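You operate a simulated robot arm through the tools that you are given. There is no shell and no other tool.

You are at the controls of a simulated robot arm. One attempt, no reset.

TASK
Anneal the clamped rod, let it cool and free it.
Fine: close the guard, hold the orange button till the joint is blue; when the glow is gone open guard and clamps; leave the rod lying there.

Only the result counts: the job must be done as asked and must still hold three seconds after the hand-in. Knocking over, shifting, dropping, spilling or breaking anything else fails it.

THE ROBOT
A 6-joint arm with a two-finger gripper, fixed in place. Base frame: the origin is on the floor under the middle of its stand, x ahead of it, y to its left, z up. Units: mm, degrees, N and s.
It reaches about 1637 mm from its shoulder. Its first joint turns from -166.0 to 166.0 degrees. Payload 3.43 kg.
The tool frame sits at the grasp point between the pads (the TCP): z along the fingers, y along the line on which they close. The tips reach 20 mm beyond it. The gripper opens to 190 mm; its body begins 248 mm behind the TCP.
Orientation is that of the tool frame in the base frame, as a unit quaternion [x, y, z, w]. With the fingers straight down and closing along the base's y, the tool's x points along the base's -x, its y along +y and its z along -z.

THE INTERFACE
- The arm moves only by the tool arm_command. Its arguments are lists of equal length, an entry for each row: "slide": the shift along the base's x, y, z in mm, a list of three; "rot": the turn, a rotation vector about the base's x, y, z in degrees, a list of three. In form: {"slide": [[dx, dy, dz], ...], "rot": [[rx, ry, rz], ...]}. A call has 1 to 20 rows; each row shifts and turns the commanded pose from where the row before left it. "claw" is the gripper command, from -1 (fully open) to 1 (shut), values between in proportion, set as the call begins (left out, the last holds). Each row takes 0.2 s and may step no farther than 50 mm and 8.6 degrees from the row before; otherwise, or with a gripper value out of range, the whole call is refused. Where a pose cannot be reached the arm comes as near as it can. A force on the tool above 90 N (or 10 N above the force at the start of the call, whichever is more), or a blocked arm, ends the call early, and 0.2 s more pass. The fingers move at their own pace (about 45 mm/s each) and stop on an object; they squeeze with about 39 N. The grip force told is the motor's: it shows also when the fingers shut on nothing. Time passes only in rows, and 0.2 s behind the last, so rows that do not move let the fingers close. The reply holds the time, the measured pose of the TCP, the force on the tool along the base axes, the opening and the grip force, in the units named above and with some noise, with the torque about the TCP (base axes, N m) and any sound that the robot's microphone picked up.
- Cameras (640 x 400 px; columns grow to the right, rows downward): "scene" is fixed at [219, 650.9, 1699.4]; the picture's right is [-0.79, -0.62, 0.00], its down [-0.36, 0.46, -0.81] and it looks along [0.50, -0.64, -0.58] (base axes); focal length 327 px, centre (320, 200). "wrist" rides on the gripper at [70, -8, -288] in the tool frame; the picture's right is [0.12, 0.99, 0.00], its down [-0.96, 0.12, -0.25] and it looks along [-0.25, 0.03, 0.97] (tool axes); focal length 261 px, centre (320, 200). There is no depth. A picture from a camera that has moved, and an enlarged one, comes with that camera's place and axes in the base frame and with its lens.
- camera(camera): a new picture of that camera. No time passes.
- move_column(by): slides the trunk up (or, below 0, down) by that many mm; the arm rides with it, the base frame stays. It gives what a move gives, with no picture.
- close_up(camera, box): a new picture of the part [left, top, right, bottom] of that camera's present view, enlarged. No time passes.
- hand_in(): hands the job in; it is judged then, once.

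Places have to be worked out from the pictures, the camera data and where the tool is seen. Open the gripper and draw the arm clear of the work before you hand the job in, unless the task says otherwise.

The tools are called after "Request:" as name(argument=value, ...) on one line, values as JSON. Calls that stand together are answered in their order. arm_command: Moves the arm, as the interface text tells. Its arguments: {"type":"object","properties":{"slide":{"type":"array","items":{"type":"array","items":{"type":"number"}}},"rot":{"type":"array","items":{"type":"array","items":{"type":"number"}}},"claw":{"type":"number"}},"required":["slide","rot"]} The other tools are called the same way: move_column (by) moves the trunk up or down; camera (camera) takes a picture; close_up (camera, box) takes an enlarged picture of a part of a camera's view; hand_in () hands the job in.

At the start:

```text
t: 0.0
position: [587.6, -48.2, 1339.2]
orientation: [0.0, 1.0, 0.0, 0.0]
contact_force: [-0.5, 0.7, 0.8]
moment: [0.0, -0.01, 0.0]
width: 190.1
grasp_force: 0.2
trunk travel left (down, up): [-175.0, 65.0]
```

scene: 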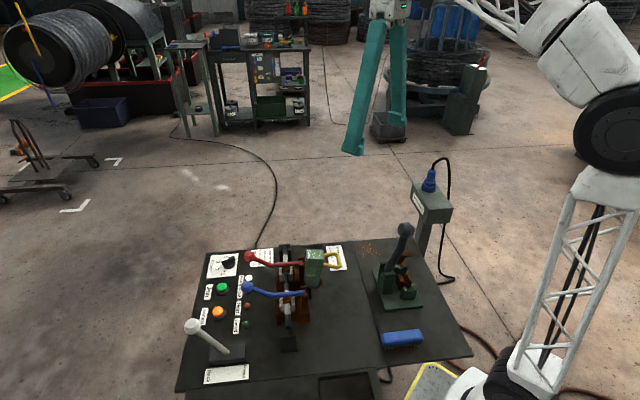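
wrist: 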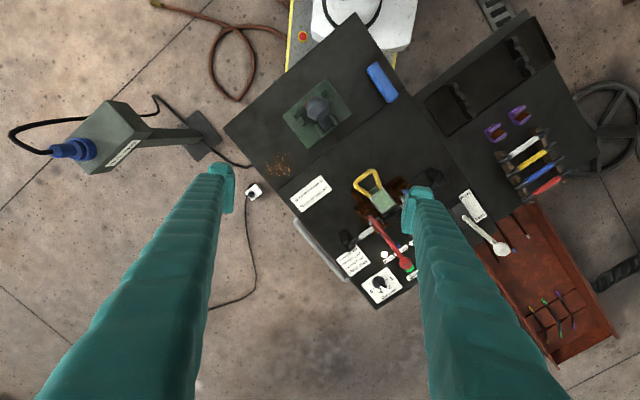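

I start by looking closely at the workbench in both views to identify guard, clamps, and buttons.

Request:
close_up(camera="scene", box=[170, 220, 350, 390])

Request:
close_up(camera="wrist", box=[280, 150, 480, 310])

Request:
close_up(camera="scene", box=[230, 235, 350, 315])

```text
2.35 times, centred on (260, 305) of scene
camera zoom: at [219.0, 650.9, 1699.4], right [-0.79, -0.62, 0.0], down [-0.36, 0.46, -0.81], along [0.5, -0.64, -0.58], focal length 769 px, centre (461, -47)
```

zoom: 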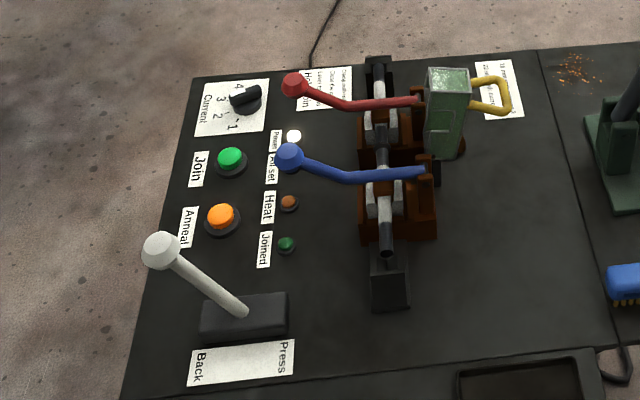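

```text
2.50 times, centred on (380, 230) of wrist
camera zoom: at [518.1, -56.9, 1629.0], right [-0.12, 0.99, 0.0], down [0.96, 0.12, 0.25], along [0.25, 0.03, -0.97], focal length 652 px, centre (170, 125)
```

zoom: 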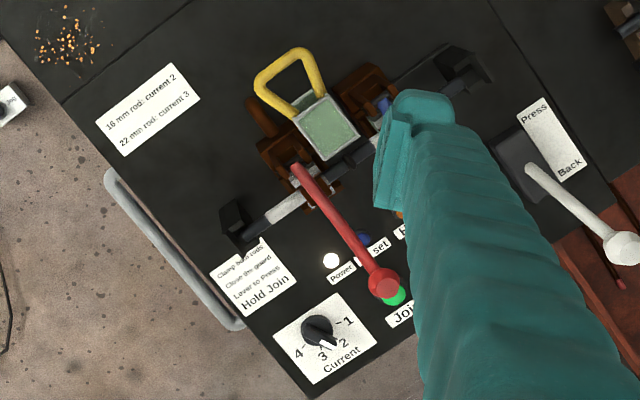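

```text
5.00 times, centred on (290, 275) of scene
camera zoom: at [219.0, 650.9, 1699.4], right [-0.79, -0.62, 0.0], down [-0.36, 0.46, -0.81], along [0.5, -0.64, -0.58], focal length 1634 px, centre (470, -175)
```

zoom: 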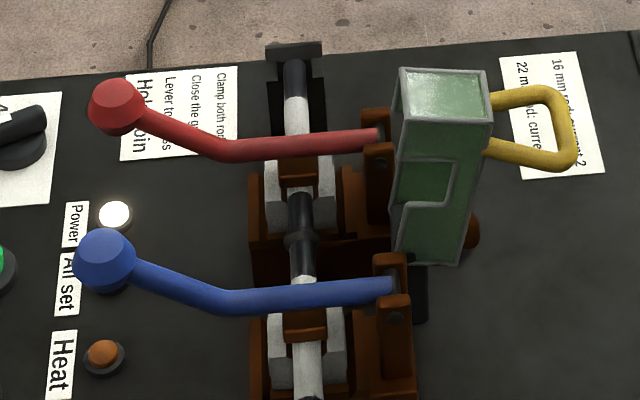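

The guard (green box, yellow handle) stands open at roughly (656,112,1020), the red and blue clamp levers are down over the rod, and the table sits near z≈825. I move the wrist camera over the work at the same height for unobstructed, measurable views.

Request:
arm_command(slide=[[38, 28, 0], [38, 28, 0], [38, 28, 0], [38, 28, 0], [38, 28, 0], [38, 28, 0], [34, 30, 0]], rot=[[0, 0, 0], [0, 0, 0], [0, 0, 0], [0, 0, 0], [0, 0, 0], [0, 0, 0], [0, 0, 0]], claw=-1)

Request:
camera(camera="wrist")

Request:
camera(camera="scene")

```text
t: 1.6
position: [825.0, 144.3, 1275.5]
orientation: [0.0, 1.0, 0.001, 0.005]
contact_force: [-1.0, -0.7, 0.7]
moment: [0.16, -0.19, 0.01]
width: 190.0
grasp_force: 0.2
out of reach, approached as far as the arm can: row 3, 4, 5, 6, 7
trunk travel left (down, up): [-175.0, 65.0]
```

```text
taken
camera wrist: at [753.3, 135.3, 1563.3], right [-0.12, 0.99, 0.0], down [0.96, 0.11, 0.26], along [0.25, 0.03, -0.97], focal length 261 px, centre (320, 200)
```

wrist: 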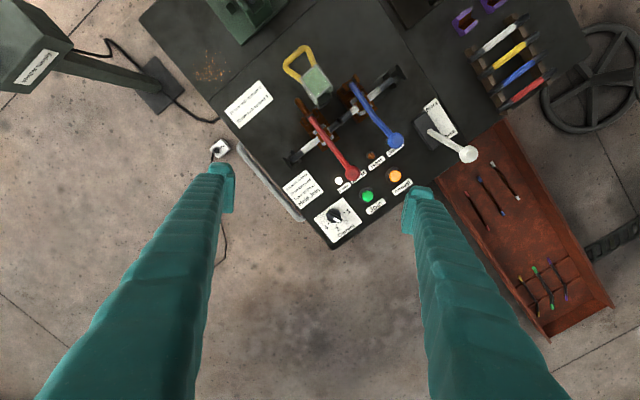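

```text
taken
```

scene: 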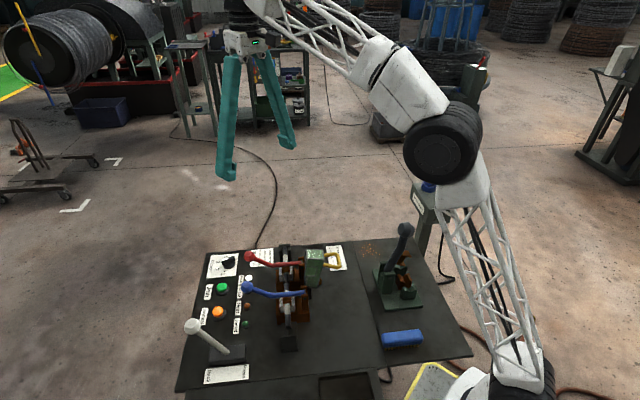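

The arm stopped a bit short (reach at this height), but the view of the work is clear. I take enlarged views of the work from here to triangulate.

Request:
close_up(camera="wrist", box=[270, 30, 430, 130])

Request:
close_up(camera="wrist", box=[280, 110, 440, 210])

Request:
close_up(camera="wrist", box=[220, 70, 350, 240])

Request:
close_up(camera="scene", box=[240, 235, 340, 360])

Request:
close_up(camera="scene", box=[180, 240, 270, 390])

```text
4.00 times, centred on (350, 80) of wrist
camera zoom: at [753.3, 135.3, 1563.3], right [-0.12, 0.99, 0.0], down [0.96, 0.11, 0.26], along [0.25, 0.03, -0.97], focal length 1043 px, centre (200, 680)
```

zoom: 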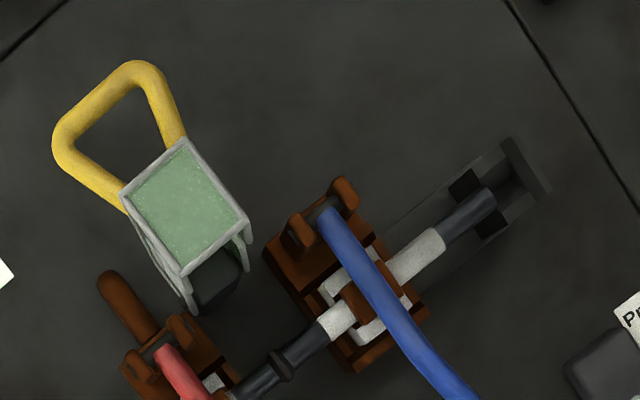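

```text
4.00 times, centred on (360, 160) of wrist
camera zoom: at [753.3, 135.3, 1563.3], right [-0.12, 0.99, 0.0], down [0.96, 0.11, 0.26], along [0.25, 0.03, -0.97], focal length 1043 px, centre (160, 360)
```

zoom: 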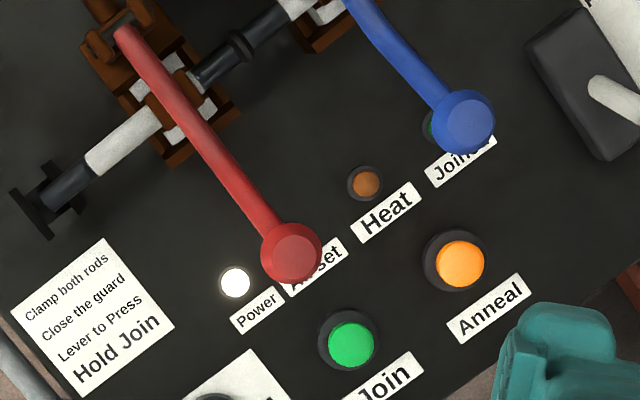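

```text
2.35 times, centred on (285, 155) of wrist
camera zoom: at [753.3, 135.3, 1563.3], right [-0.12, 0.99, 0.0], down [0.96, 0.11, 0.26], along [0.25, 0.03, -0.97], focal length 613 px, centre (402, 306)
```

zoom: 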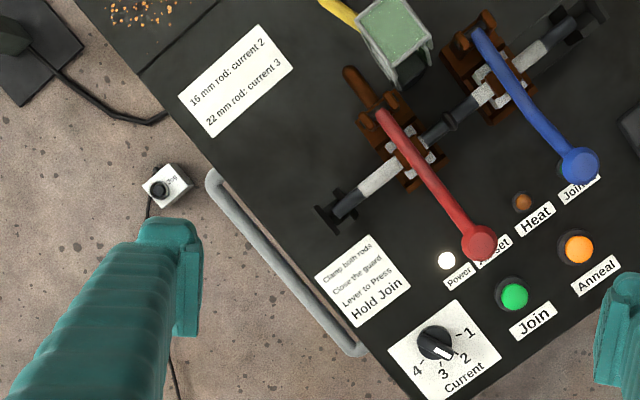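

```text
3.20 times, centred on (290, 298) of scene
camera zoom: at [219.0, 650.9, 1699.4], right [-0.79, -0.62, 0.0], down [-0.36, 0.46, -0.81], along [0.5, -0.64, -0.58], focal length 1046 px, centre (416, -112)
```

zoom: 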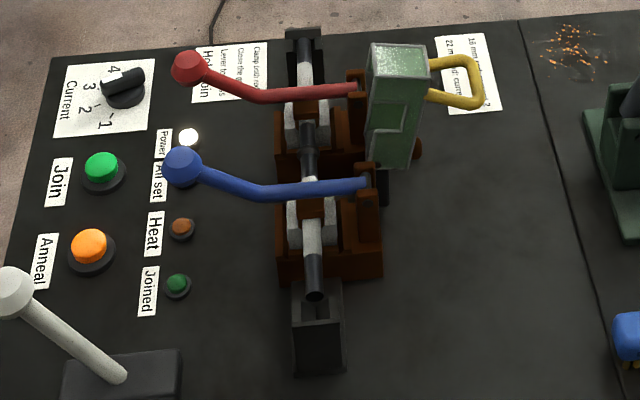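

```text
2.67 times, centred on (225, 315) of scene
camera zoom: at [219.0, 650.9, 1699.4], right [-0.79, -0.62, 0.0], down [-0.36, 0.46, -0.81], along [0.5, -0.64, -0.58], focal length 872 px, centre (573, -107)
```

zoom: 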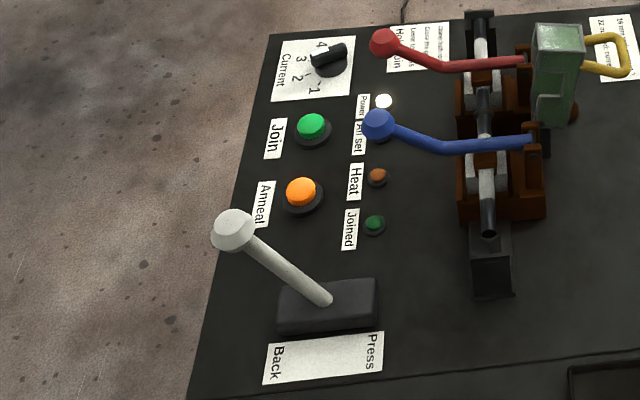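

The bench frame is turned about 44°: I estimate the joint near (723,182,900), the rod along (-0.70,0.72), the orange button near (849,356,845), and the guard top near (656,112,1020). I turn the tool to line up with the bench and lower a bit for a closer look, staying above everything.

Request:
arm_command(slide=[[1, 24, -21], [1, 24, -21], [1, 24, -21], [1, 24, -21], [1, 24, -21], [1, 24, -21]], rot=[[0, 0, 7.4], [0, 0, 7.4], [0, 0, 7.4], [0, 0, 7.4], [0, 0, 7.4], [0, 0, 7.4]])

Request:
camera(camera="wrist")

Request:
camera(camera="scene")

```text
t: 3.0
position: [829.7, 289.0, 1152.4]
orientation: [-0.379, 0.925, 0.0, 0.0]
contact_force: [-0.2, -0.6, 0.1]
moment: [0.11, -0.03, 0.02]
width: 190.1
grasp_force: 0.1
trunk travel left (down, up): [-175.0, 65.0]
```

```text
taken
camera wrist: at [786.1, 234.3, 1440.6], right [-0.78, 0.62, 0.0], down [0.6, 0.76, 0.25], along [0.15, 0.19, -0.97], focal length 261 px, centre (320, 200)
```

wrist: 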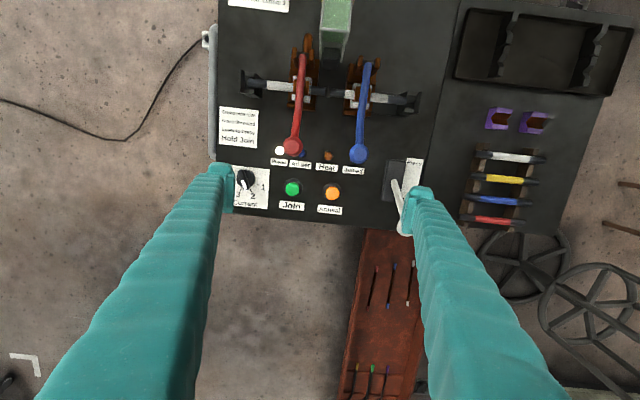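

```text
taken
```

scene: 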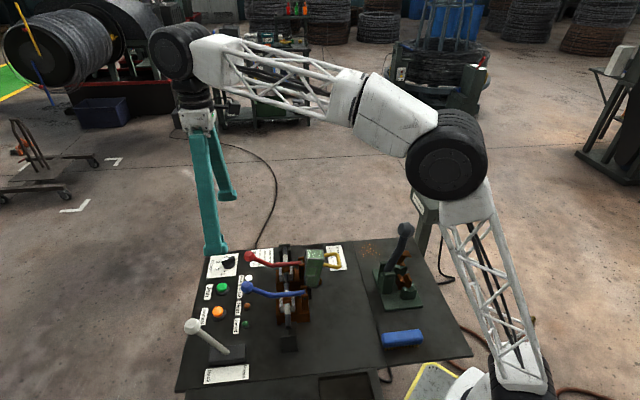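

The move follows from the actual pose, and the view is now aligned with the bench. I zoom in on the clamps, guard and buttons from here.

Request:
close_up(camera="wrist", box=[230, 0, 430, 125])

Request:
close_up(camera="wrist", box=[230, 100, 430, 225])

Request:
close_up(camera="scene", box=[265, 235, 345, 285])

Request:
close_up(camera="scene", box=[265, 275, 345, 325])

```text
3.20 times, centred on (330, 62) of wrist
camera zoom: at [786.1, 234.3, 1440.6], right [-0.78, 0.62, 0.0], down [0.6, 0.76, 0.25], along [0.15, 0.19, -0.97], focal length 834 px, centre (288, 640)
```

zoom: 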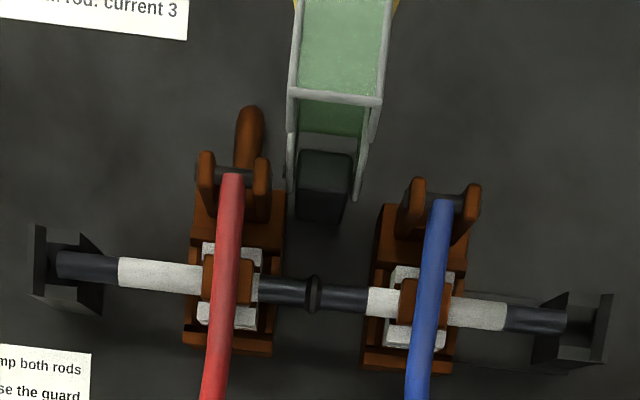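

```text
3.20 times, centred on (330, 162) of wrist
camera zoom: at [786.1, 234.3, 1440.6], right [-0.78, 0.62, 0.0], down [0.6, 0.76, 0.25], along [0.15, 0.19, -0.97], focal length 834 px, centre (288, 320)
```

zoom: 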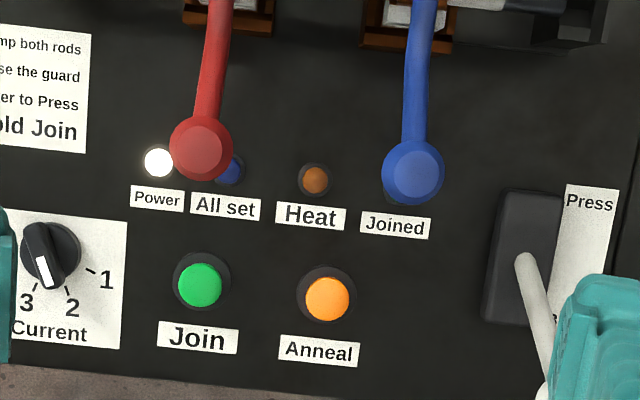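

```text
8.00 times, centred on (305, 260) of scene
camera zoom: at [219.0, 650.9, 1699.4], right [-0.79, -0.62, 0.0], down [-0.36, 0.46, -0.81], along [0.5, -0.64, -0.58], focal length 2615 px, centre (440, -280)
```

zoom: 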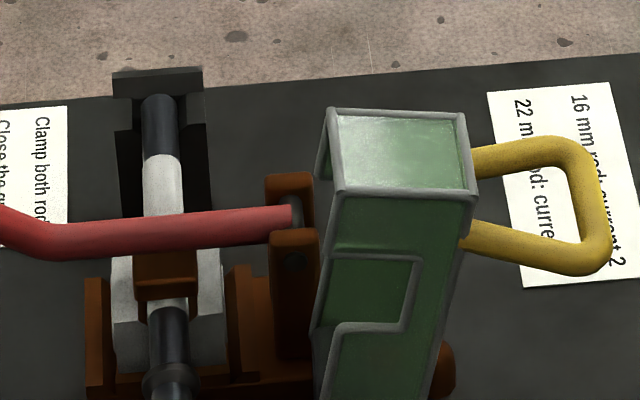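

```text
8.00 times, centred on (305, 300) of scene
camera zoom: at [219.0, 650.9, 1699.4], right [-0.79, -0.62, 0.0], down [-0.36, 0.46, -0.81], along [0.5, -0.64, -0.58], focal length 2615 px, centre (440, -600)
```

zoom: 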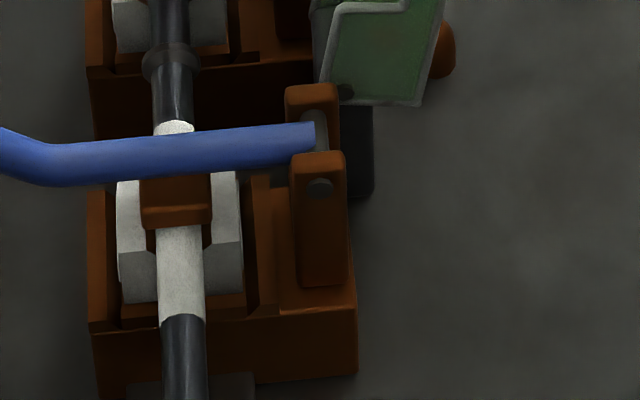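

Views agree on a 45° bench yaw; the guard is upright with its top at z≈1012 and its hinge near (680,140,880), and the handle bar sits about 158 mm behind the rod at z≈985. I close the fingers and travel high over the guard to a point behind the handle, then look before going down.

Request:
arm_command(slide=[[-24.7, -24.8, 0], [-24.7, -24.8, 0], [-24.7, -24.8, 0], [-24.7, -24.8, 0], [-24.7, -24.8, 0], [-24.7, -24.8, 0], [-24.7, -24.8, 0], [-24.7, -24.8, 0], [-24.7, -24.8, 0], [-24.7, -24.8, 0], [0, 0, 0]], rot=[[0, 0, 0.5], [0, 0, 0], [0, 0, 0], [0, 0, 0], [0, 0, 0], [0, 0, 0], [0, 0, 0], [0, 0, 0], [0, 0, 0], [0, 0, 0], [0, 0, 0]], claw=1)

Request:
camera(camera="wrist")

Request:
camera(camera="scene")

```text
t: 5.4
position: [582.6, 38.9, 1151.0]
orientation: [-0.382, 0.924, 0.0, 0.0]
contact_force: [-0.2, 0.0, 0.3]
moment: [0.02, -0.05, -0.01]
width: 0.0
grasp_force: 22.4
trunk travel left (down, up): [-175.0, 65.0]
```

```text
taken
camera wrist: at [539.7, -15.6, 1439.2], right [-0.79, 0.62, 0.0], down [0.6, 0.76, 0.25], along [0.15, 0.19, -0.97], focal length 261 px, centre (320, 200)
```

wrist: 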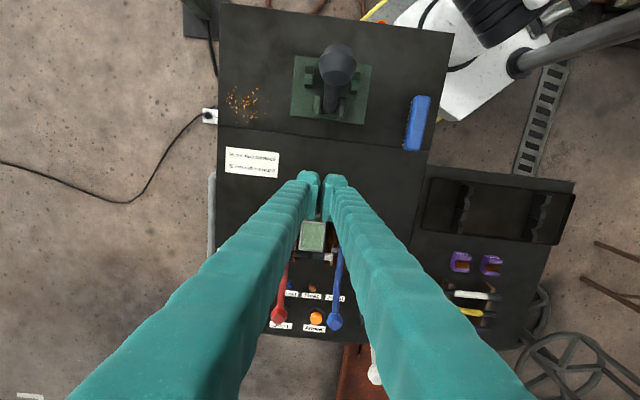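

```text
taken
```

scene: 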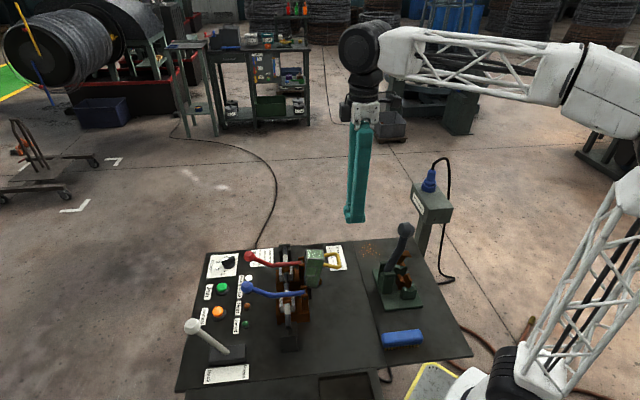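

Fingers are closed; I check the closed tip shape and the handle's position relative to the tool before descending behind it.

Request:
close_up(camera="wrist", box=[260, 150, 380, 270])

Request:
close_up(camera="scene", box=[280, 120, 400, 280])

```text
3.33 times, centred on (320, 210) of wrist
camera zoom: at [539.7, -15.6, 1439.2], right [-0.79, 0.62, 0.0], down [0.6, 0.76, 0.25], along [0.15, 0.19, -0.97], focal length 869 px, centre (320, 167)
```

zoom: 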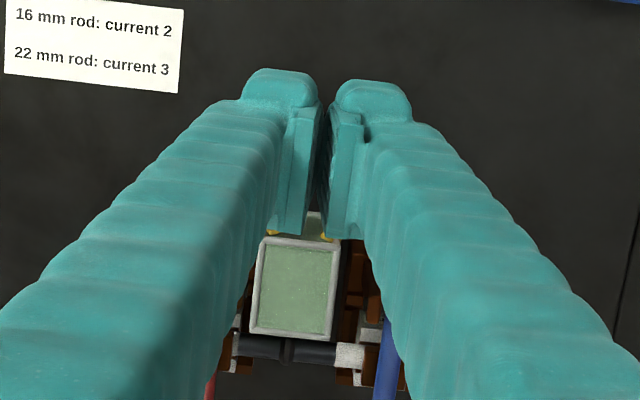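

```text
2.50 times, centred on (340, 200) of scene
camera zoom: at [219.0, 650.9, 1699.4], right [-0.79, -0.62, 0.0], down [-0.36, 0.46, -0.81], along [0.5, -0.64, -0.58], focal length 817 px, centre (270, 200)
```

zoom: 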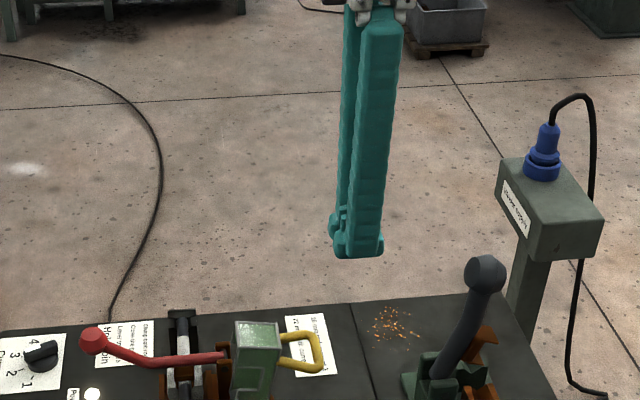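

The handle sits just ahead of the closed fingers and the way down is clear. I go straight down behind the handle to TCP z≈985, so the fingers can push the bar.

Request:
arm_command(slide=[[0, 0, -33], [0, 0, -33], [0, 0, -33], [0, 0, -33], [0, 0, -33]], rot=[[0, 0, 0], [0, 0, 0], [0, 0, 0], [0, 0, 0], [0, 0, 0]])

Request:
close_up(camera="scene", box=[250, 180, 410, 300])

Request:
camera(camera="wrist")

```text
t: 6.6
position: [581.7, 39.7, 986.8]
orientation: [-0.382, 0.924, -0.001, 0.0]
contact_force: [-0.2, -0.6, -0.2]
moment: [-0.01, -0.07, 0.04]
width: 0.0
grasp_force: 34.4
trunk travel left (down, up): [-175.0, 65.0]
```

```text
3.33 times, centred on (330, 240) of scene
camera zoom: at [219.0, 650.9, 1699.4], right [-0.79, -0.62, 0.0], down [-0.36, 0.46, -0.81], along [0.5, -0.64, -0.58], focal length 1090 px, centre (287, 67)
```

zoom: 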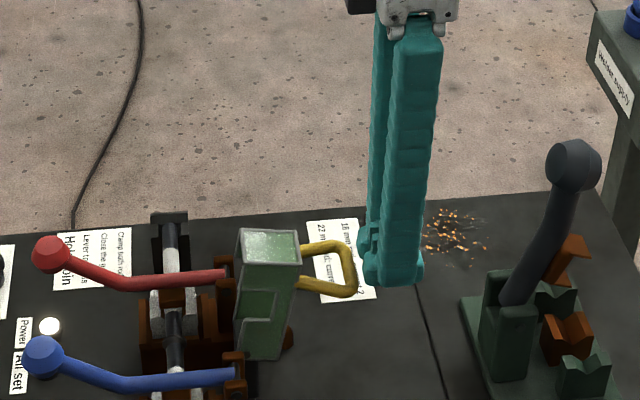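

```text
taken
camera wrist: at [539.9, -15.5, 1276.1], right [-0.79, 0.62, 0.0], down [0.6, 0.76, 0.25], along [0.15, 0.19, -0.97], focal length 261 px, centre (320, 200)
```

wrist: 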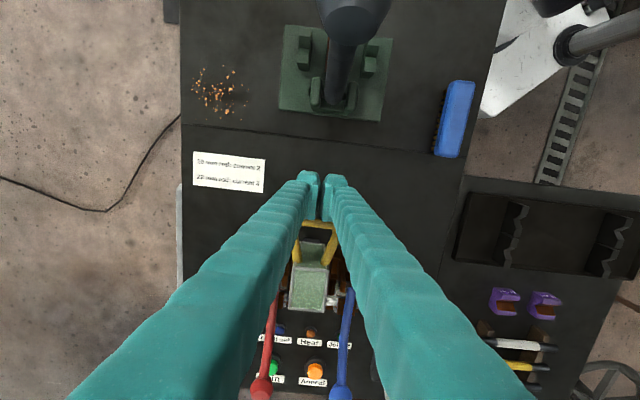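

The fingertips are just behind the yellow bar at handle height. I push gently toward the rod (+p direction) in small steps and watch the force.

Request:
arm_command(slide=[[7, 7, 0], [7, 7, 0], [7, 7, 0], [7, 7, 0], [7, 7, 0], [7, 7, 0]], rot=[[0, 0, 0], [0, 0, 0], [0, 0, 0], [0, 0, 0], [0, 0, 0], [0, 0, 0]])

Request:
close_up(camera="scene", box=[250, 180, 410, 300])

```text
t: 7.4
position: [595.3, 52.5, 993.7]
orientation: [-0.383, 0.924, -0.005, -0.001]
contact_force: [-26.4, -54.2, 52.1]
moment: [-0.33, -0.67, -1.01]
width: 6.3
grasp_force: 33.6
trunk travel left (down, up): [-175.0, 65.0]
stopped in row 3: the force on the tool passed its limit at 104 N (the readings are from after the stop); the commanded pose is now the measured one
```

```text
3.33 times, centred on (330, 240) of scene
camera zoom: at [219.0, 650.9, 1699.4], right [-0.79, -0.62, 0.0], down [-0.36, 0.46, -0.81], along [0.5, -0.64, -0.58], focal length 1090 px, centre (287, 67)
```

zoom: 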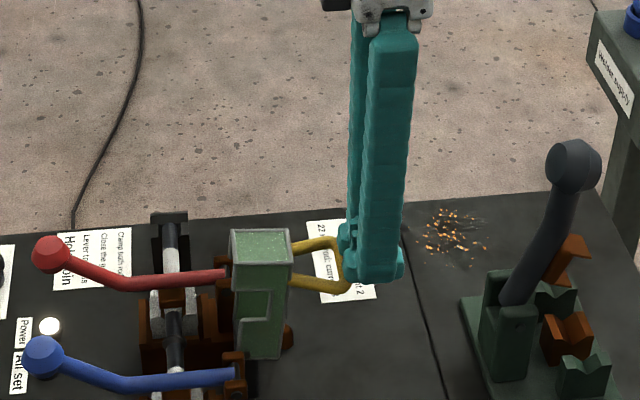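

The push met firm resistance (about 104 N, with an upward component) because the bar wants to move along an arc, and the finger gap opened to 6 mm. I look closely at the contact before continuing along the arc.

Request:
close_up(camera="wrist", box=[260, 150, 380, 270])

Request:
close_up(camera="scene", box=[295, 220, 365, 275])

```text
3.33 times, centred on (320, 210) of wrist
camera zoom: at [552.6, -0.6, 1282.1], right [-0.79, 0.62, -0.01], down [0.6, 0.76, 0.24], along [0.16, 0.19, -0.97], focal length 869 px, centre (320, 167)
```

zoom: 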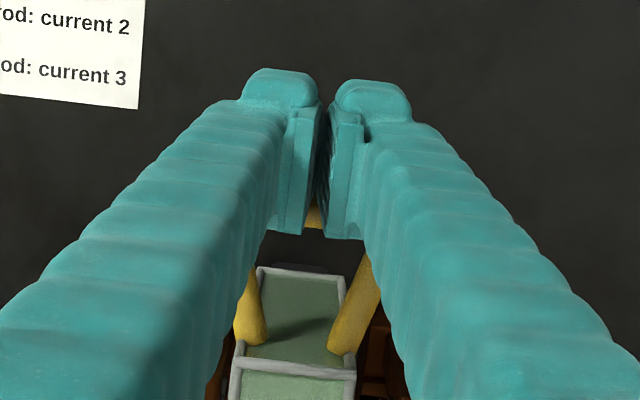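

```text
7.27 times, centred on (330, 248) of scene
camera zoom: at [219.0, 650.9, 1699.4], right [-0.79, -0.62, 0.0], down [-0.36, 0.46, -0.81], along [0.5, -0.64, -0.58], focal length 2377 px, centre (247, -146)
```

zoom: 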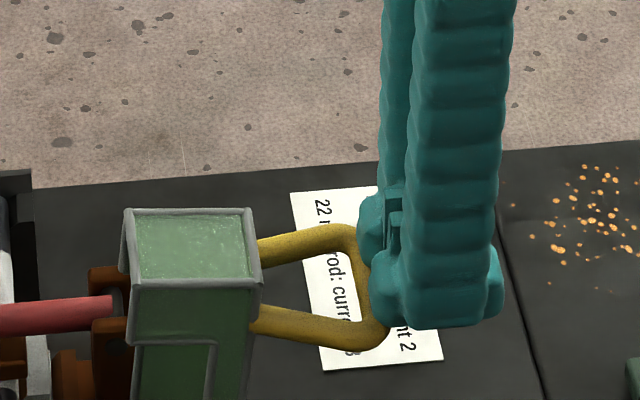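

The pad edges bear on the bar properly. I continue more slowly along the arc (forward and up together) to lower the friction load.

Request:
arm_command(slide=[[2.0, 2.0, 5], [4.2, 4.2, 5], [4.2, 4.2, 4.5]], rot=[[0, 0, 0], [0, 0, 0], [0, 0, 0]])

Request:
close_up(camera="scene", box=[250, 180, 410, 300])

```text
t: 8.0
position: [602.0, 61.2, 1003.9]
orientation: [-0.385, 0.923, -0.006, 0.0]
contact_force: [-19.0, -40.8, 46.9]
moment: [-0.53, -1.04, -0.3]
width: 5.9
grasp_force: 34.5
trunk travel left (down, up): [-175.0, 65.0]
stopped in row 3: the force on the tool passed its limit at 91 N (the readings are from after the stop); the commanded pose is now the measured one
```

```text
3.33 times, centred on (330, 240) of scene
camera zoom: at [219.0, 650.9, 1699.4], right [-0.79, -0.62, 0.0], down [-0.36, 0.46, -0.81], along [0.5, -0.64, -0.58], focal length 1090 px, centre (287, 67)
```

zoom: 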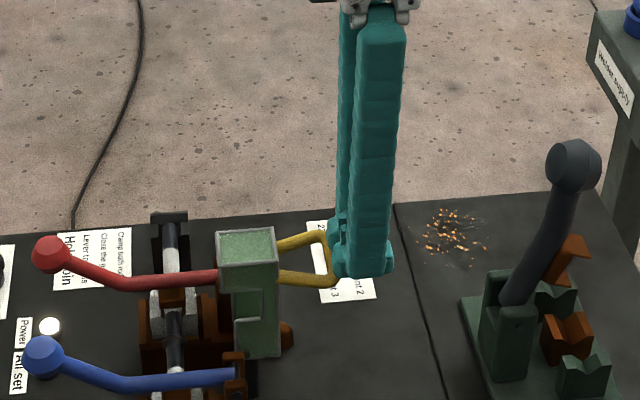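

The guard is tilting, but friction is loading the bar downward through the hinge. I lift the fingers slightly more than the bar rises, so that friction helps instead.

Request:
arm_command(slide=[[0, 0, 8], [4, 4, 6], [5, 5, 6], [5, 5, 6]], rot=[[0, 0, 0], [0, 0, 0], [0, 0, 0], [0, 0, 0]])

Request:
close_up(camera="scene", box=[250, 180, 410, 300])

```text
t: 9.0
position: [618.1, 76.7, 1026.5]
orientation: [-0.384, 0.923, -0.004, -0.001]
contact_force: [-0.6, 0.7, -0.3]
moment: [0.05, -0.01, -0.01]
width: 0.2
grasp_force: 34.5
trunk travel left (down, up): [-175.0, 65.0]
```

```text
3.33 times, centred on (330, 240) of scene
camera zoom: at [219.0, 650.9, 1699.4], right [-0.79, -0.62, 0.0], down [-0.36, 0.46, -0.81], along [0.5, -0.64, -0.58], focal length 1090 px, centre (287, 67)
```

zoom: 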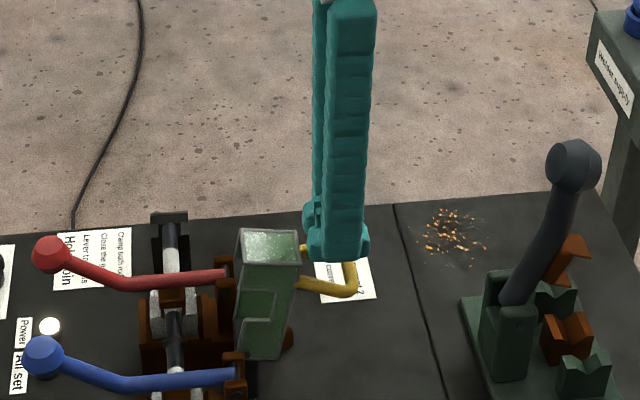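

The fingertip slipped over the bar and the guard settled back open, unharmed. A better way is to grip the handle loop from both sides (closing parallel to the hinge) and swing it on its arc, so I open to about 110 mm and straddle the loop.

Request:
arm_command(slide=[[0, 0, 8], [0, 0, 0], [0, 0, 0], [0, 0, 0], [0, 0, 0], [0, 0, 0], [0, 0, 0]], rot=[[0, 0, 0], [0, 0, 0], [0, 0, 0], [0, 0, 0], [0, 0, 0], [0, 0, 0], [0, 0, 0]], claw=-0.16)

Request:
close_up(camera="wrist", box=[240, 130, 400, 280])

Request:
close_up(camera="scene", box=[280, 210, 370, 275])

```text
t: 10.6
position: [618.3, 77.1, 1033.5]
orientation: [-0.384, 0.923, -0.005, -0.002]
contact_force: [0.2, 0.4, -0.2]
moment: [0.01, -0.02, 0.03]
width: 110.0
grasp_force: 0.1
trunk travel left (down, up): [-175.0, 65.0]
```

```text
2.67 times, centred on (320, 205) of wrist
camera zoom: at [575.9, 24.0, 1322.6], right [-0.79, 0.61, -0.01], down [0.59, 0.77, 0.24], along [0.15, 0.19, -0.97], focal length 695 px, centre (320, 187)
```

zoom: 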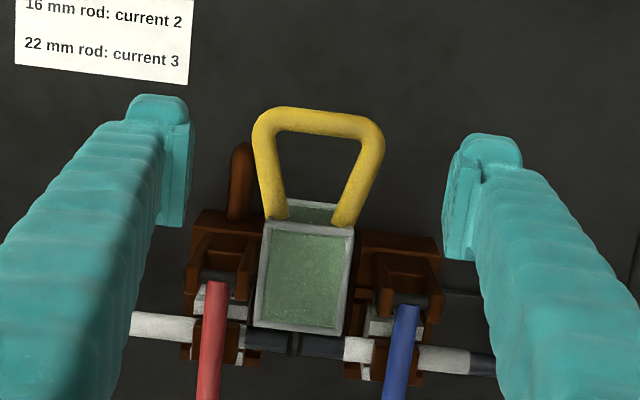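

```text
6.15 times, centred on (325, 242) of scene
camera zoom: at [219.0, 650.9, 1699.4], right [-0.79, -0.62, 0.0], down [-0.36, 0.46, -0.81], along [0.5, -0.64, -0.58], focal length 2011 px, centre (289, -62)
```

zoom: 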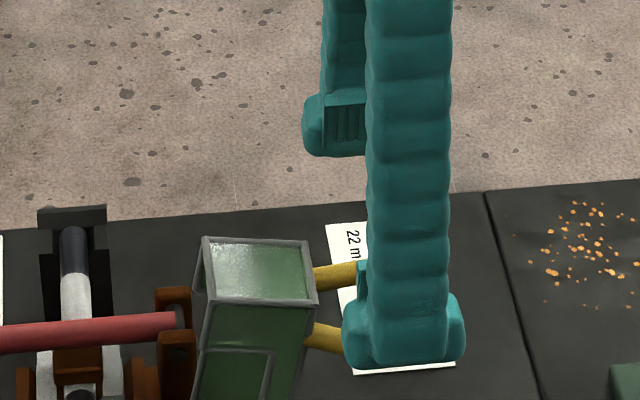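

The loop is centred between the fingers, with its bar near p=-167 and an outer width of about 65 mm. I shift back a little to centre the pads on the loop's wide corners, descend to handle height and close on it.

Request:
arm_command(slide=[[-6, -6, -8], [0, 0, -20], [0, 0, -20]], rot=[[0, 0, 0], [0, 0, 0], [0, 0, 0]])

Request:
close_up(camera="scene", box=[280, 210, 370, 275])

Request:
close_up(camera="wrist", box=[240, 130, 400, 280])

```text
t: 11.4
position: [610.6, 70.7, 984.1]
orientation: [-0.384, 0.923, -0.005, -0.001]
contact_force: [0.3, -0.5, 0.9]
moment: [0.03, 0.0, 0.01]
width: 110.2
grasp_force: 0.0
trunk travel left (down, up): [-175.0, 65.0]
```

```text
6.15 times, centred on (325, 242) of scene
camera zoom: at [219.0, 650.9, 1699.4], right [-0.79, -0.62, 0.0], down [-0.36, 0.46, -0.81], along [0.5, -0.64, -0.58], focal length 2011 px, centre (289, -62)
```

zoom: 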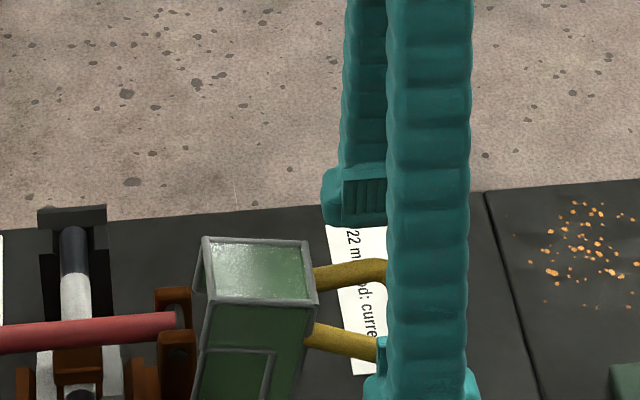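

```text
2.67 times, centred on (320, 205) of wrist
camera zoom: at [568.1, 17.5, 1273.6], right [-0.79, 0.61, -0.01], down [0.59, 0.77, 0.24], along [0.15, 0.19, -0.97], focal length 695 px, centre (320, 187)
```

zoom: 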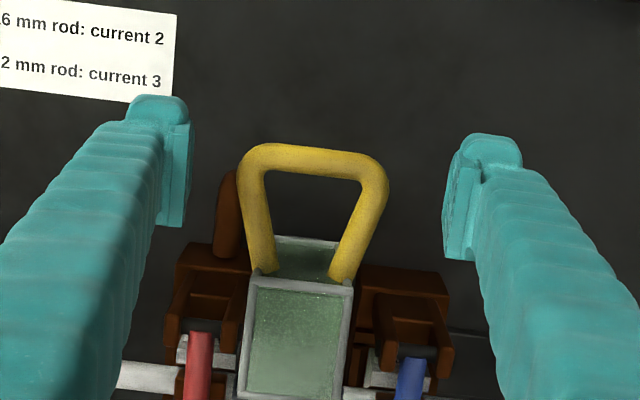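

I check the pad height relative to the handle more carefully before closing.

Request:
close_up(camera="scene", box=[300, 225, 380, 285])

```text
6.67 times, centred on (340, 255) of scene
camera zoom: at [219.0, 650.9, 1699.4], right [-0.79, -0.62, 0.0], down [-0.36, 0.46, -0.81], along [0.5, -0.64, -0.58], focal length 2179 px, centre (187, -167)
```

zoom: 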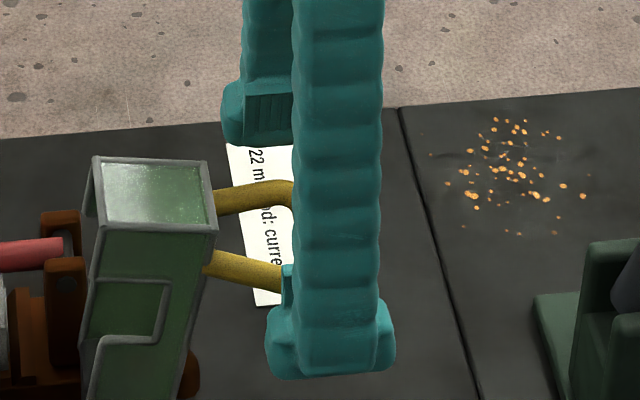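

The pictures from two heights show that the handle is about 20 mm lower than I estimated (z≈964), right at the fingertips, which explains the slip. I lower by 18 mm so the pads cover the handle, then close.

Request:
arm_command(slide=[[0, 0, -9], [0, 0, -9]], rot=[[0, 0, 0], [0, 0, 0]])

Request:
arm_command(slide=[[0, 0, 0], [0, 0, 0], [0, 0, 0], [0, 0, 0], [0, 0, 0]], rot=[[0, 0, 0], [0, 0, 0], [0, 0, 0], [0, 0, 0], [0, 0, 0]], claw=1)

Request:
close_up(camera="scene", box=[280, 215, 380, 290])

Request:
close_up(camera="wrist", box=[240, 130, 400, 280])

```text
t: 12.0
position: [612.3, 72.2, 968.9]
orientation: [-0.385, 0.923, -0.005, -0.001]
contact_force: [-0.8, 0.4, 0.9]
moment: [-0.05, -0.01, 0.0]
width: 109.9
grasp_force: 0.1
trunk travel left (down, up): [-175.0, 65.0]
```

```text
t: 13.2
position: [613.6, 69.2, 968.5]
orientation: [-0.384, 0.923, -0.006, 0.0]
contact_force: [26.6, -30.8, 2.2]
moment: [-0.26, -0.16, -0.69]
width: 67.2
grasp_force: 39.0
trunk travel left (down, up): [-175.0, 65.0]
```

```text
5.33 times, centred on (330, 252) of scene
camera zoom: at [219.0, 650.9, 1699.4], right [-0.79, -0.62, 0.0], down [-0.36, 0.46, -0.81], along [0.5, -0.64, -0.58], focal length 1743 px, centre (267, -80)
```

zoom: 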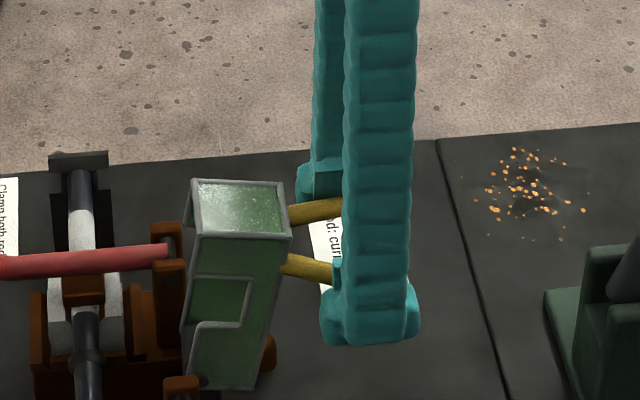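

```text
2.67 times, centred on (320, 205) of wrist
camera zoom: at [570.4, 17.1, 1257.7], right [-0.79, 0.61, -0.01], down [0.59, 0.77, 0.24], along [0.16, 0.19, -0.97], focal length 695 px, centre (320, 187)
```

zoom: 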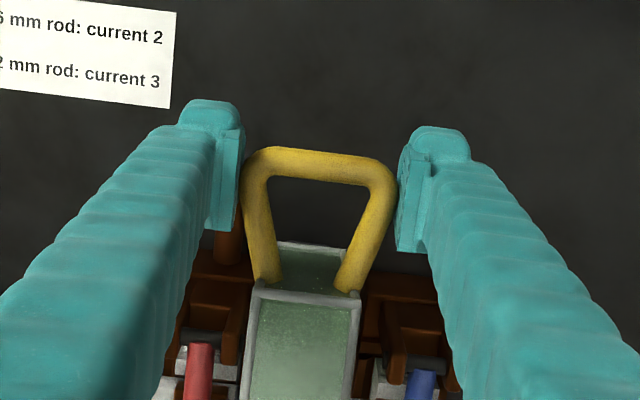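

The handle is gripped (67 mm wide, 39 N). I correct the small sideways load and start swinging it on an arc about the hinge (radius ≈128 mm), checking the force after the first 20°.

Request:
arm_command(slide=[[2, -2, 0], [5.9, 5.9, 7.4], [6.4, 6.4, 6.6], [6.7, 6.7, 5.9], [7.1, 7.1, 4.9]], rot=[[0, 0, 0], [0, 0, 0], [0, 0, 0], [0, 0, 0], [0, 0, 0]])

Request:
close_up(camera="scene", box=[260, 200, 380, 290])

```text
t: 14.4
position: [639.5, 96.9, 994.1]
orientation: [-0.386, 0.923, -0.004, -0.001]
contact_force: [4.6, -18.1, 1.8]
moment: [-0.59, 0.71, 0.1]
width: 66.8
grasp_force: 39.1
trunk travel left (down, up): [-175.0, 65.0]
```

```text
4.44 times, centred on (320, 245) of scene
camera zoom: at [219.0, 650.9, 1699.4], right [-0.79, -0.62, 0.0], down [-0.36, 0.46, -0.81], along [0.5, -0.64, -0.58], focal length 1453 px, centre (320, 0)
```

zoom: 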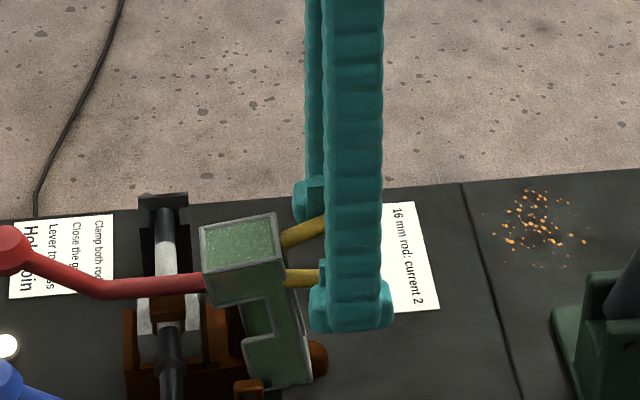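

The guard follows smoothly with low forces. I continue the arc past vertical.

Request:
arm_command(slide=[[7.4, 7.4, 4.1], [7.6, 7.6, 3.2], [7.8, 7.8, 2.2], [7.85, 7.85, 1.3], [7.85, 7.85, 0.3], [7.9, 7.9, -0.7]], rot=[[0, 0, 0], [0, 0, 0], [0, 0, 0], [0, 0, 0], [0, 0, 0], [0, 0, 0]])

Request:
close_up(camera="scene", box=[240, 200, 360, 290])

```text
t: 15.8
position: [687.6, 144.3, 1005.3]
orientation: [-0.385, 0.923, -0.005, 0.001]
contact_force: [1.4, -8.1, 21.2]
moment: [-0.51, 0.61, 0.18]
width: 67.0
grasp_force: 39.0
trunk travel left (down, up): [-175.0, 65.0]
```

```text
4.44 times, centred on (300, 245) of scene
camera zoom: at [219.0, 650.9, 1699.4], right [-0.79, -0.62, 0.0], down [-0.36, 0.46, -0.81], along [0.5, -0.64, -0.58], focal length 1453 px, centre (409, 0)
```

zoom: 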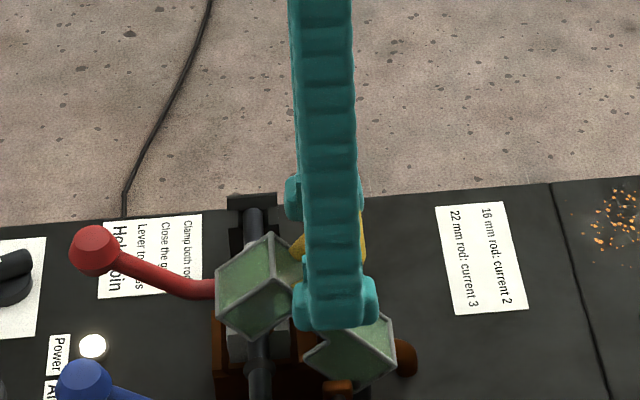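

The guard is past vertical and about 50° over. I continue down the second half of the arc toward closed.

Request:
arm_command(slide=[[7.8, 7.8, -0.7], [7.7, 7.7, -2.0], [7.5, 7.5, -3.2], [7.2, 7.2, -4.4]], rot=[[0, 0, 0], [0, 0, 0], [0, 0, 0], [0, 0, 0]])

Request:
close_up(camera="scene", box=[240, 200, 360, 290])

Request:
close_up(camera="wrist", box=[240, 130, 400, 280])

```text
t: 16.8
position: [717.0, 173.1, 992.1]
orientation: [-0.385, 0.923, -0.004, 0.0]
contact_force: [12.4, -12.9, 13.8]
moment: [-0.7, 0.48, 0.34]
width: 67.6
grasp_force: 39.0
trunk travel left (down, up): [-175.0, 65.0]
```

```text
4.44 times, centred on (300, 245) of scene
camera zoom: at [219.0, 650.9, 1699.4], right [-0.79, -0.62, 0.0], down [-0.36, 0.46, -0.81], along [0.5, -0.64, -0.58], focal length 1453 px, centre (409, 0)
```

zoom: 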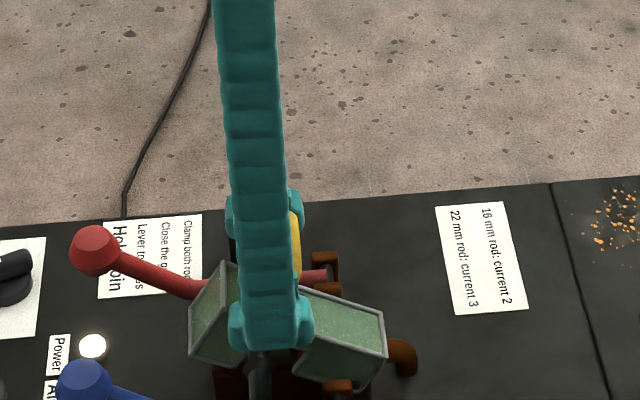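

```text
2.67 times, centred on (320, 205) of wrist
camera zoom: at [673.5, 119.7, 1281.6], right [-0.79, 0.61, -0.01], down [0.59, 0.77, 0.24], along [0.16, 0.19, -0.97], focal length 695 px, centre (320, 187)
```

zoom: 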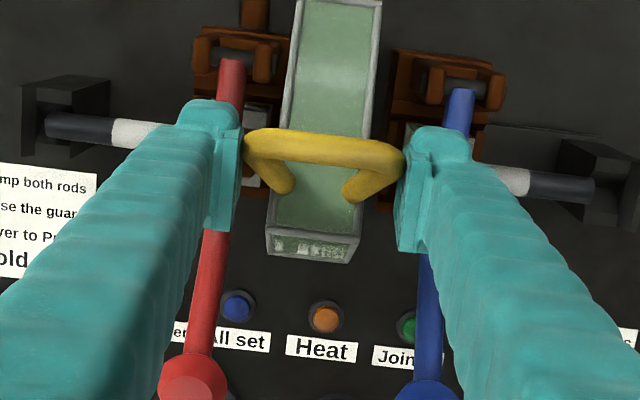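

About 70° over; the fingers stay well above the levers. I continue with the last part of the arc.

Request:
arm_command(slide=[[6.9, 6.9, -5.5], [6.5, 6.5, -6.5], [6.0, 6.0, -7.5]], rot=[[0, 0, 0], [0, 0, 0], [0, 0, 0]])

Request:
close_up(camera="scene", box=[230, 210, 350, 300])

Request:
close_up(camera="wrist", box=[240, 130, 400, 280])

```text
t: 17.6
position: [735.9, 192.9, 972.7]
orientation: [-0.384, 0.923, -0.004, 0.0]
contact_force: [16.6, -11.2, 12.1]
moment: [-0.41, 0.5, 0.34]
width: 68.2
grasp_force: 38.5
trunk travel left (down, up): [-175.0, 65.0]
```

```text
4.44 times, centred on (290, 255) of scene
camera zoom: at [219.0, 650.9, 1699.4], right [-0.79, -0.62, 0.0], down [-0.36, 0.46, -0.81], along [0.5, -0.64, -0.58], focal length 1453 px, centre (453, -44)
```

zoom: 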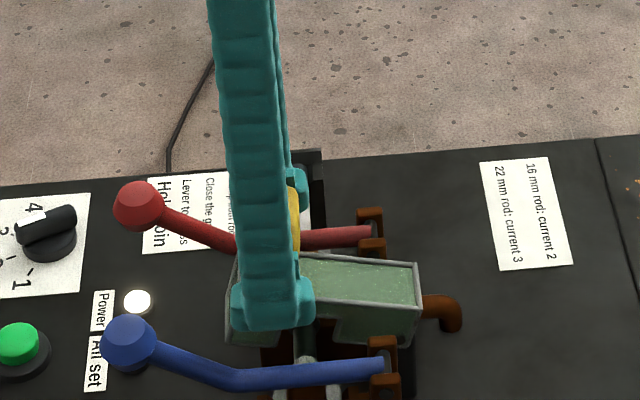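

```text
2.67 times, centred on (320, 205) of wrist
camera zoom: at [694.2, 140.0, 1262.2], right [-0.79, 0.61, -0.01], down [0.6, 0.77, 0.24], along [0.15, 0.19, -0.97], focal length 695 px, centre (320, 187)
```

zoom: 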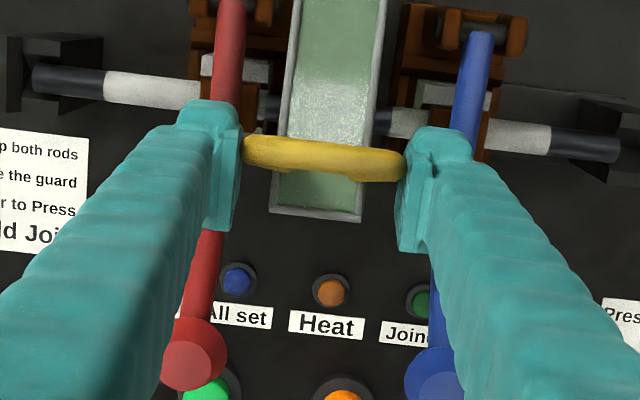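

Nearly closed. I lower a little further along the arc to seat it and watch for resistance.

Request:
arm_command(slide=[[3.0, 3.0, -5.0], [2.0, 2.0, -4.0]], rot=[[0, 0, 0], [0, 0, 0]])

Request:
close_up(camera="scene", box=[230, 210, 350, 300])

```text
t: 18.2
position: [741.7, 197.3, 966.8]
orientation: [-0.385, 0.923, -0.005, 0.001]
contact_force: [19.0, -7.7, 18.9]
moment: [-0.85, 0.82, 0.34]
width: 68.3
grasp_force: 38.8
trunk travel left (down, up): [-175.0, 65.0]
```

```text
4.44 times, centred on (290, 255) of scene
camera zoom: at [219.0, 650.9, 1699.4], right [-0.79, -0.62, 0.0], down [-0.36, 0.46, -0.81], along [0.5, -0.64, -0.58], focal length 1453 px, centre (453, -44)
```

zoom: 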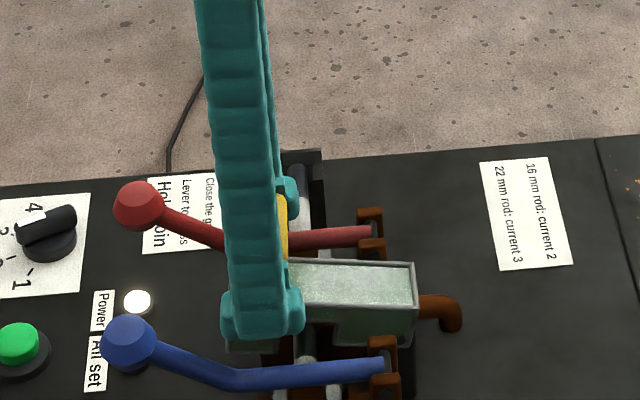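

I push a bit further down to confirm that the guard is on its stop.

Request:
arm_command(slide=[[0.5, 0.5, -4.0], [0.5, 0.5, -4.0]], rot=[[0, 0, 0], [0, 0, 0]])

Request:
close_up(camera="scene", box=[230, 210, 350, 300])

Request:
close_up(camera="wrist", box=[240, 130, 400, 280])

```text
t: 18.8
position: [743.6, 198.6, 957.9]
orientation: [-0.385, 0.923, -0.005, 0.0]
contact_force: [36.7, 3.4, 28.2]
moment: [-0.44, 0.48, 0.49]
width: 69.0
grasp_force: 39.0
trunk travel left (down, up): [-175.0, 65.0]
```

```text
4.44 times, centred on (290, 255) of scene
camera zoom: at [219.0, 650.9, 1699.4], right [-0.79, -0.62, 0.0], down [-0.36, 0.46, -0.81], along [0.5, -0.64, -0.58], focal length 1453 px, centre (453, -44)
```

zoom: 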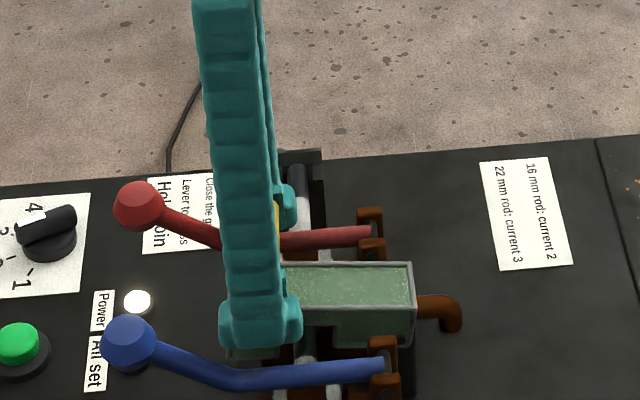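

```text
2.67 times, centred on (320, 205) of wrist
camera zoom: at [699.9, 146.2, 1246.8], right [-0.79, 0.61, -0.01], down [0.59, 0.77, 0.24], along [0.16, 0.19, -0.97], focal length 695 px, centre (320, 187)
```

zoom: 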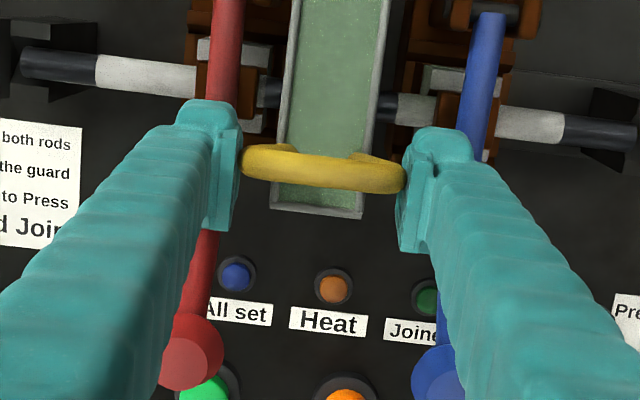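

The force builds at the stop, so the guard looks seated. I open the fingers and lift clear, then check the guard and lamps.

Request:
arm_command(slide=[[0, 0, 0], [0, 0, 0], [0, 0, 0], [0, 0, 20], [0, 0, 40], [0, 0, 40]], rot=[[0, 0, 0], [0, 0, 0], [0, 0, 0], [0, 0, 0], [0, 0, 0], [0, 0, 0]], claw=-0.2)

Request:
close_up(camera="scene", box=[190, 210, 350, 330])

Request:
close_up(camera="wrist", box=[220, 130, 420, 290])

```text
t: 20.2
position: [740.2, 198.2, 1061.7]
orientation: [-0.385, 0.923, -0.004, -0.001]
contact_force: [0.7, -0.5, 0.1]
moment: [-0.02, 0.09, 0.02]
width: 113.7
grasp_force: 0.1
trunk travel left (down, up): [-175.0, 65.0]
```

```text
3.33 times, centred on (270, 270) of scene
camera zoom: at [219.0, 650.9, 1699.4], right [-0.79, -0.62, 0.0], down [-0.36, 0.46, -0.81], along [0.5, -0.64, -0.58], focal length 1090 px, centre (487, -33)
```

zoom: 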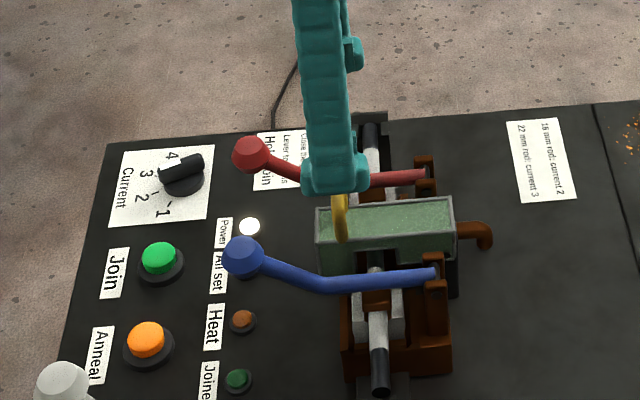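

```text
2.50 times, centred on (320, 210) of wrist
camera zoom: at [698.1, 145.7, 1350.3], right [-0.79, 0.61, -0.01], down [0.59, 0.77, 0.24], along [0.15, 0.19, -0.97], focal length 652 px, centre (320, 175)
```

zoom: 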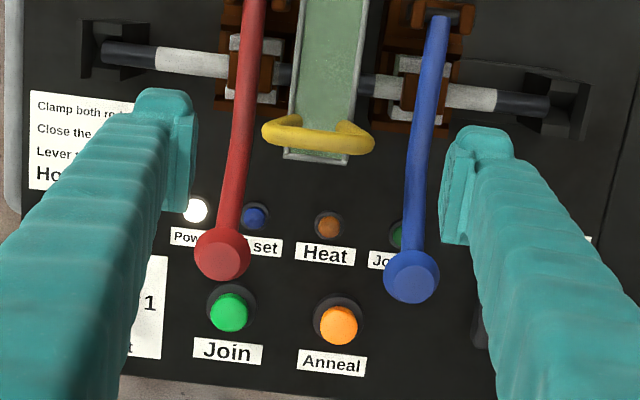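

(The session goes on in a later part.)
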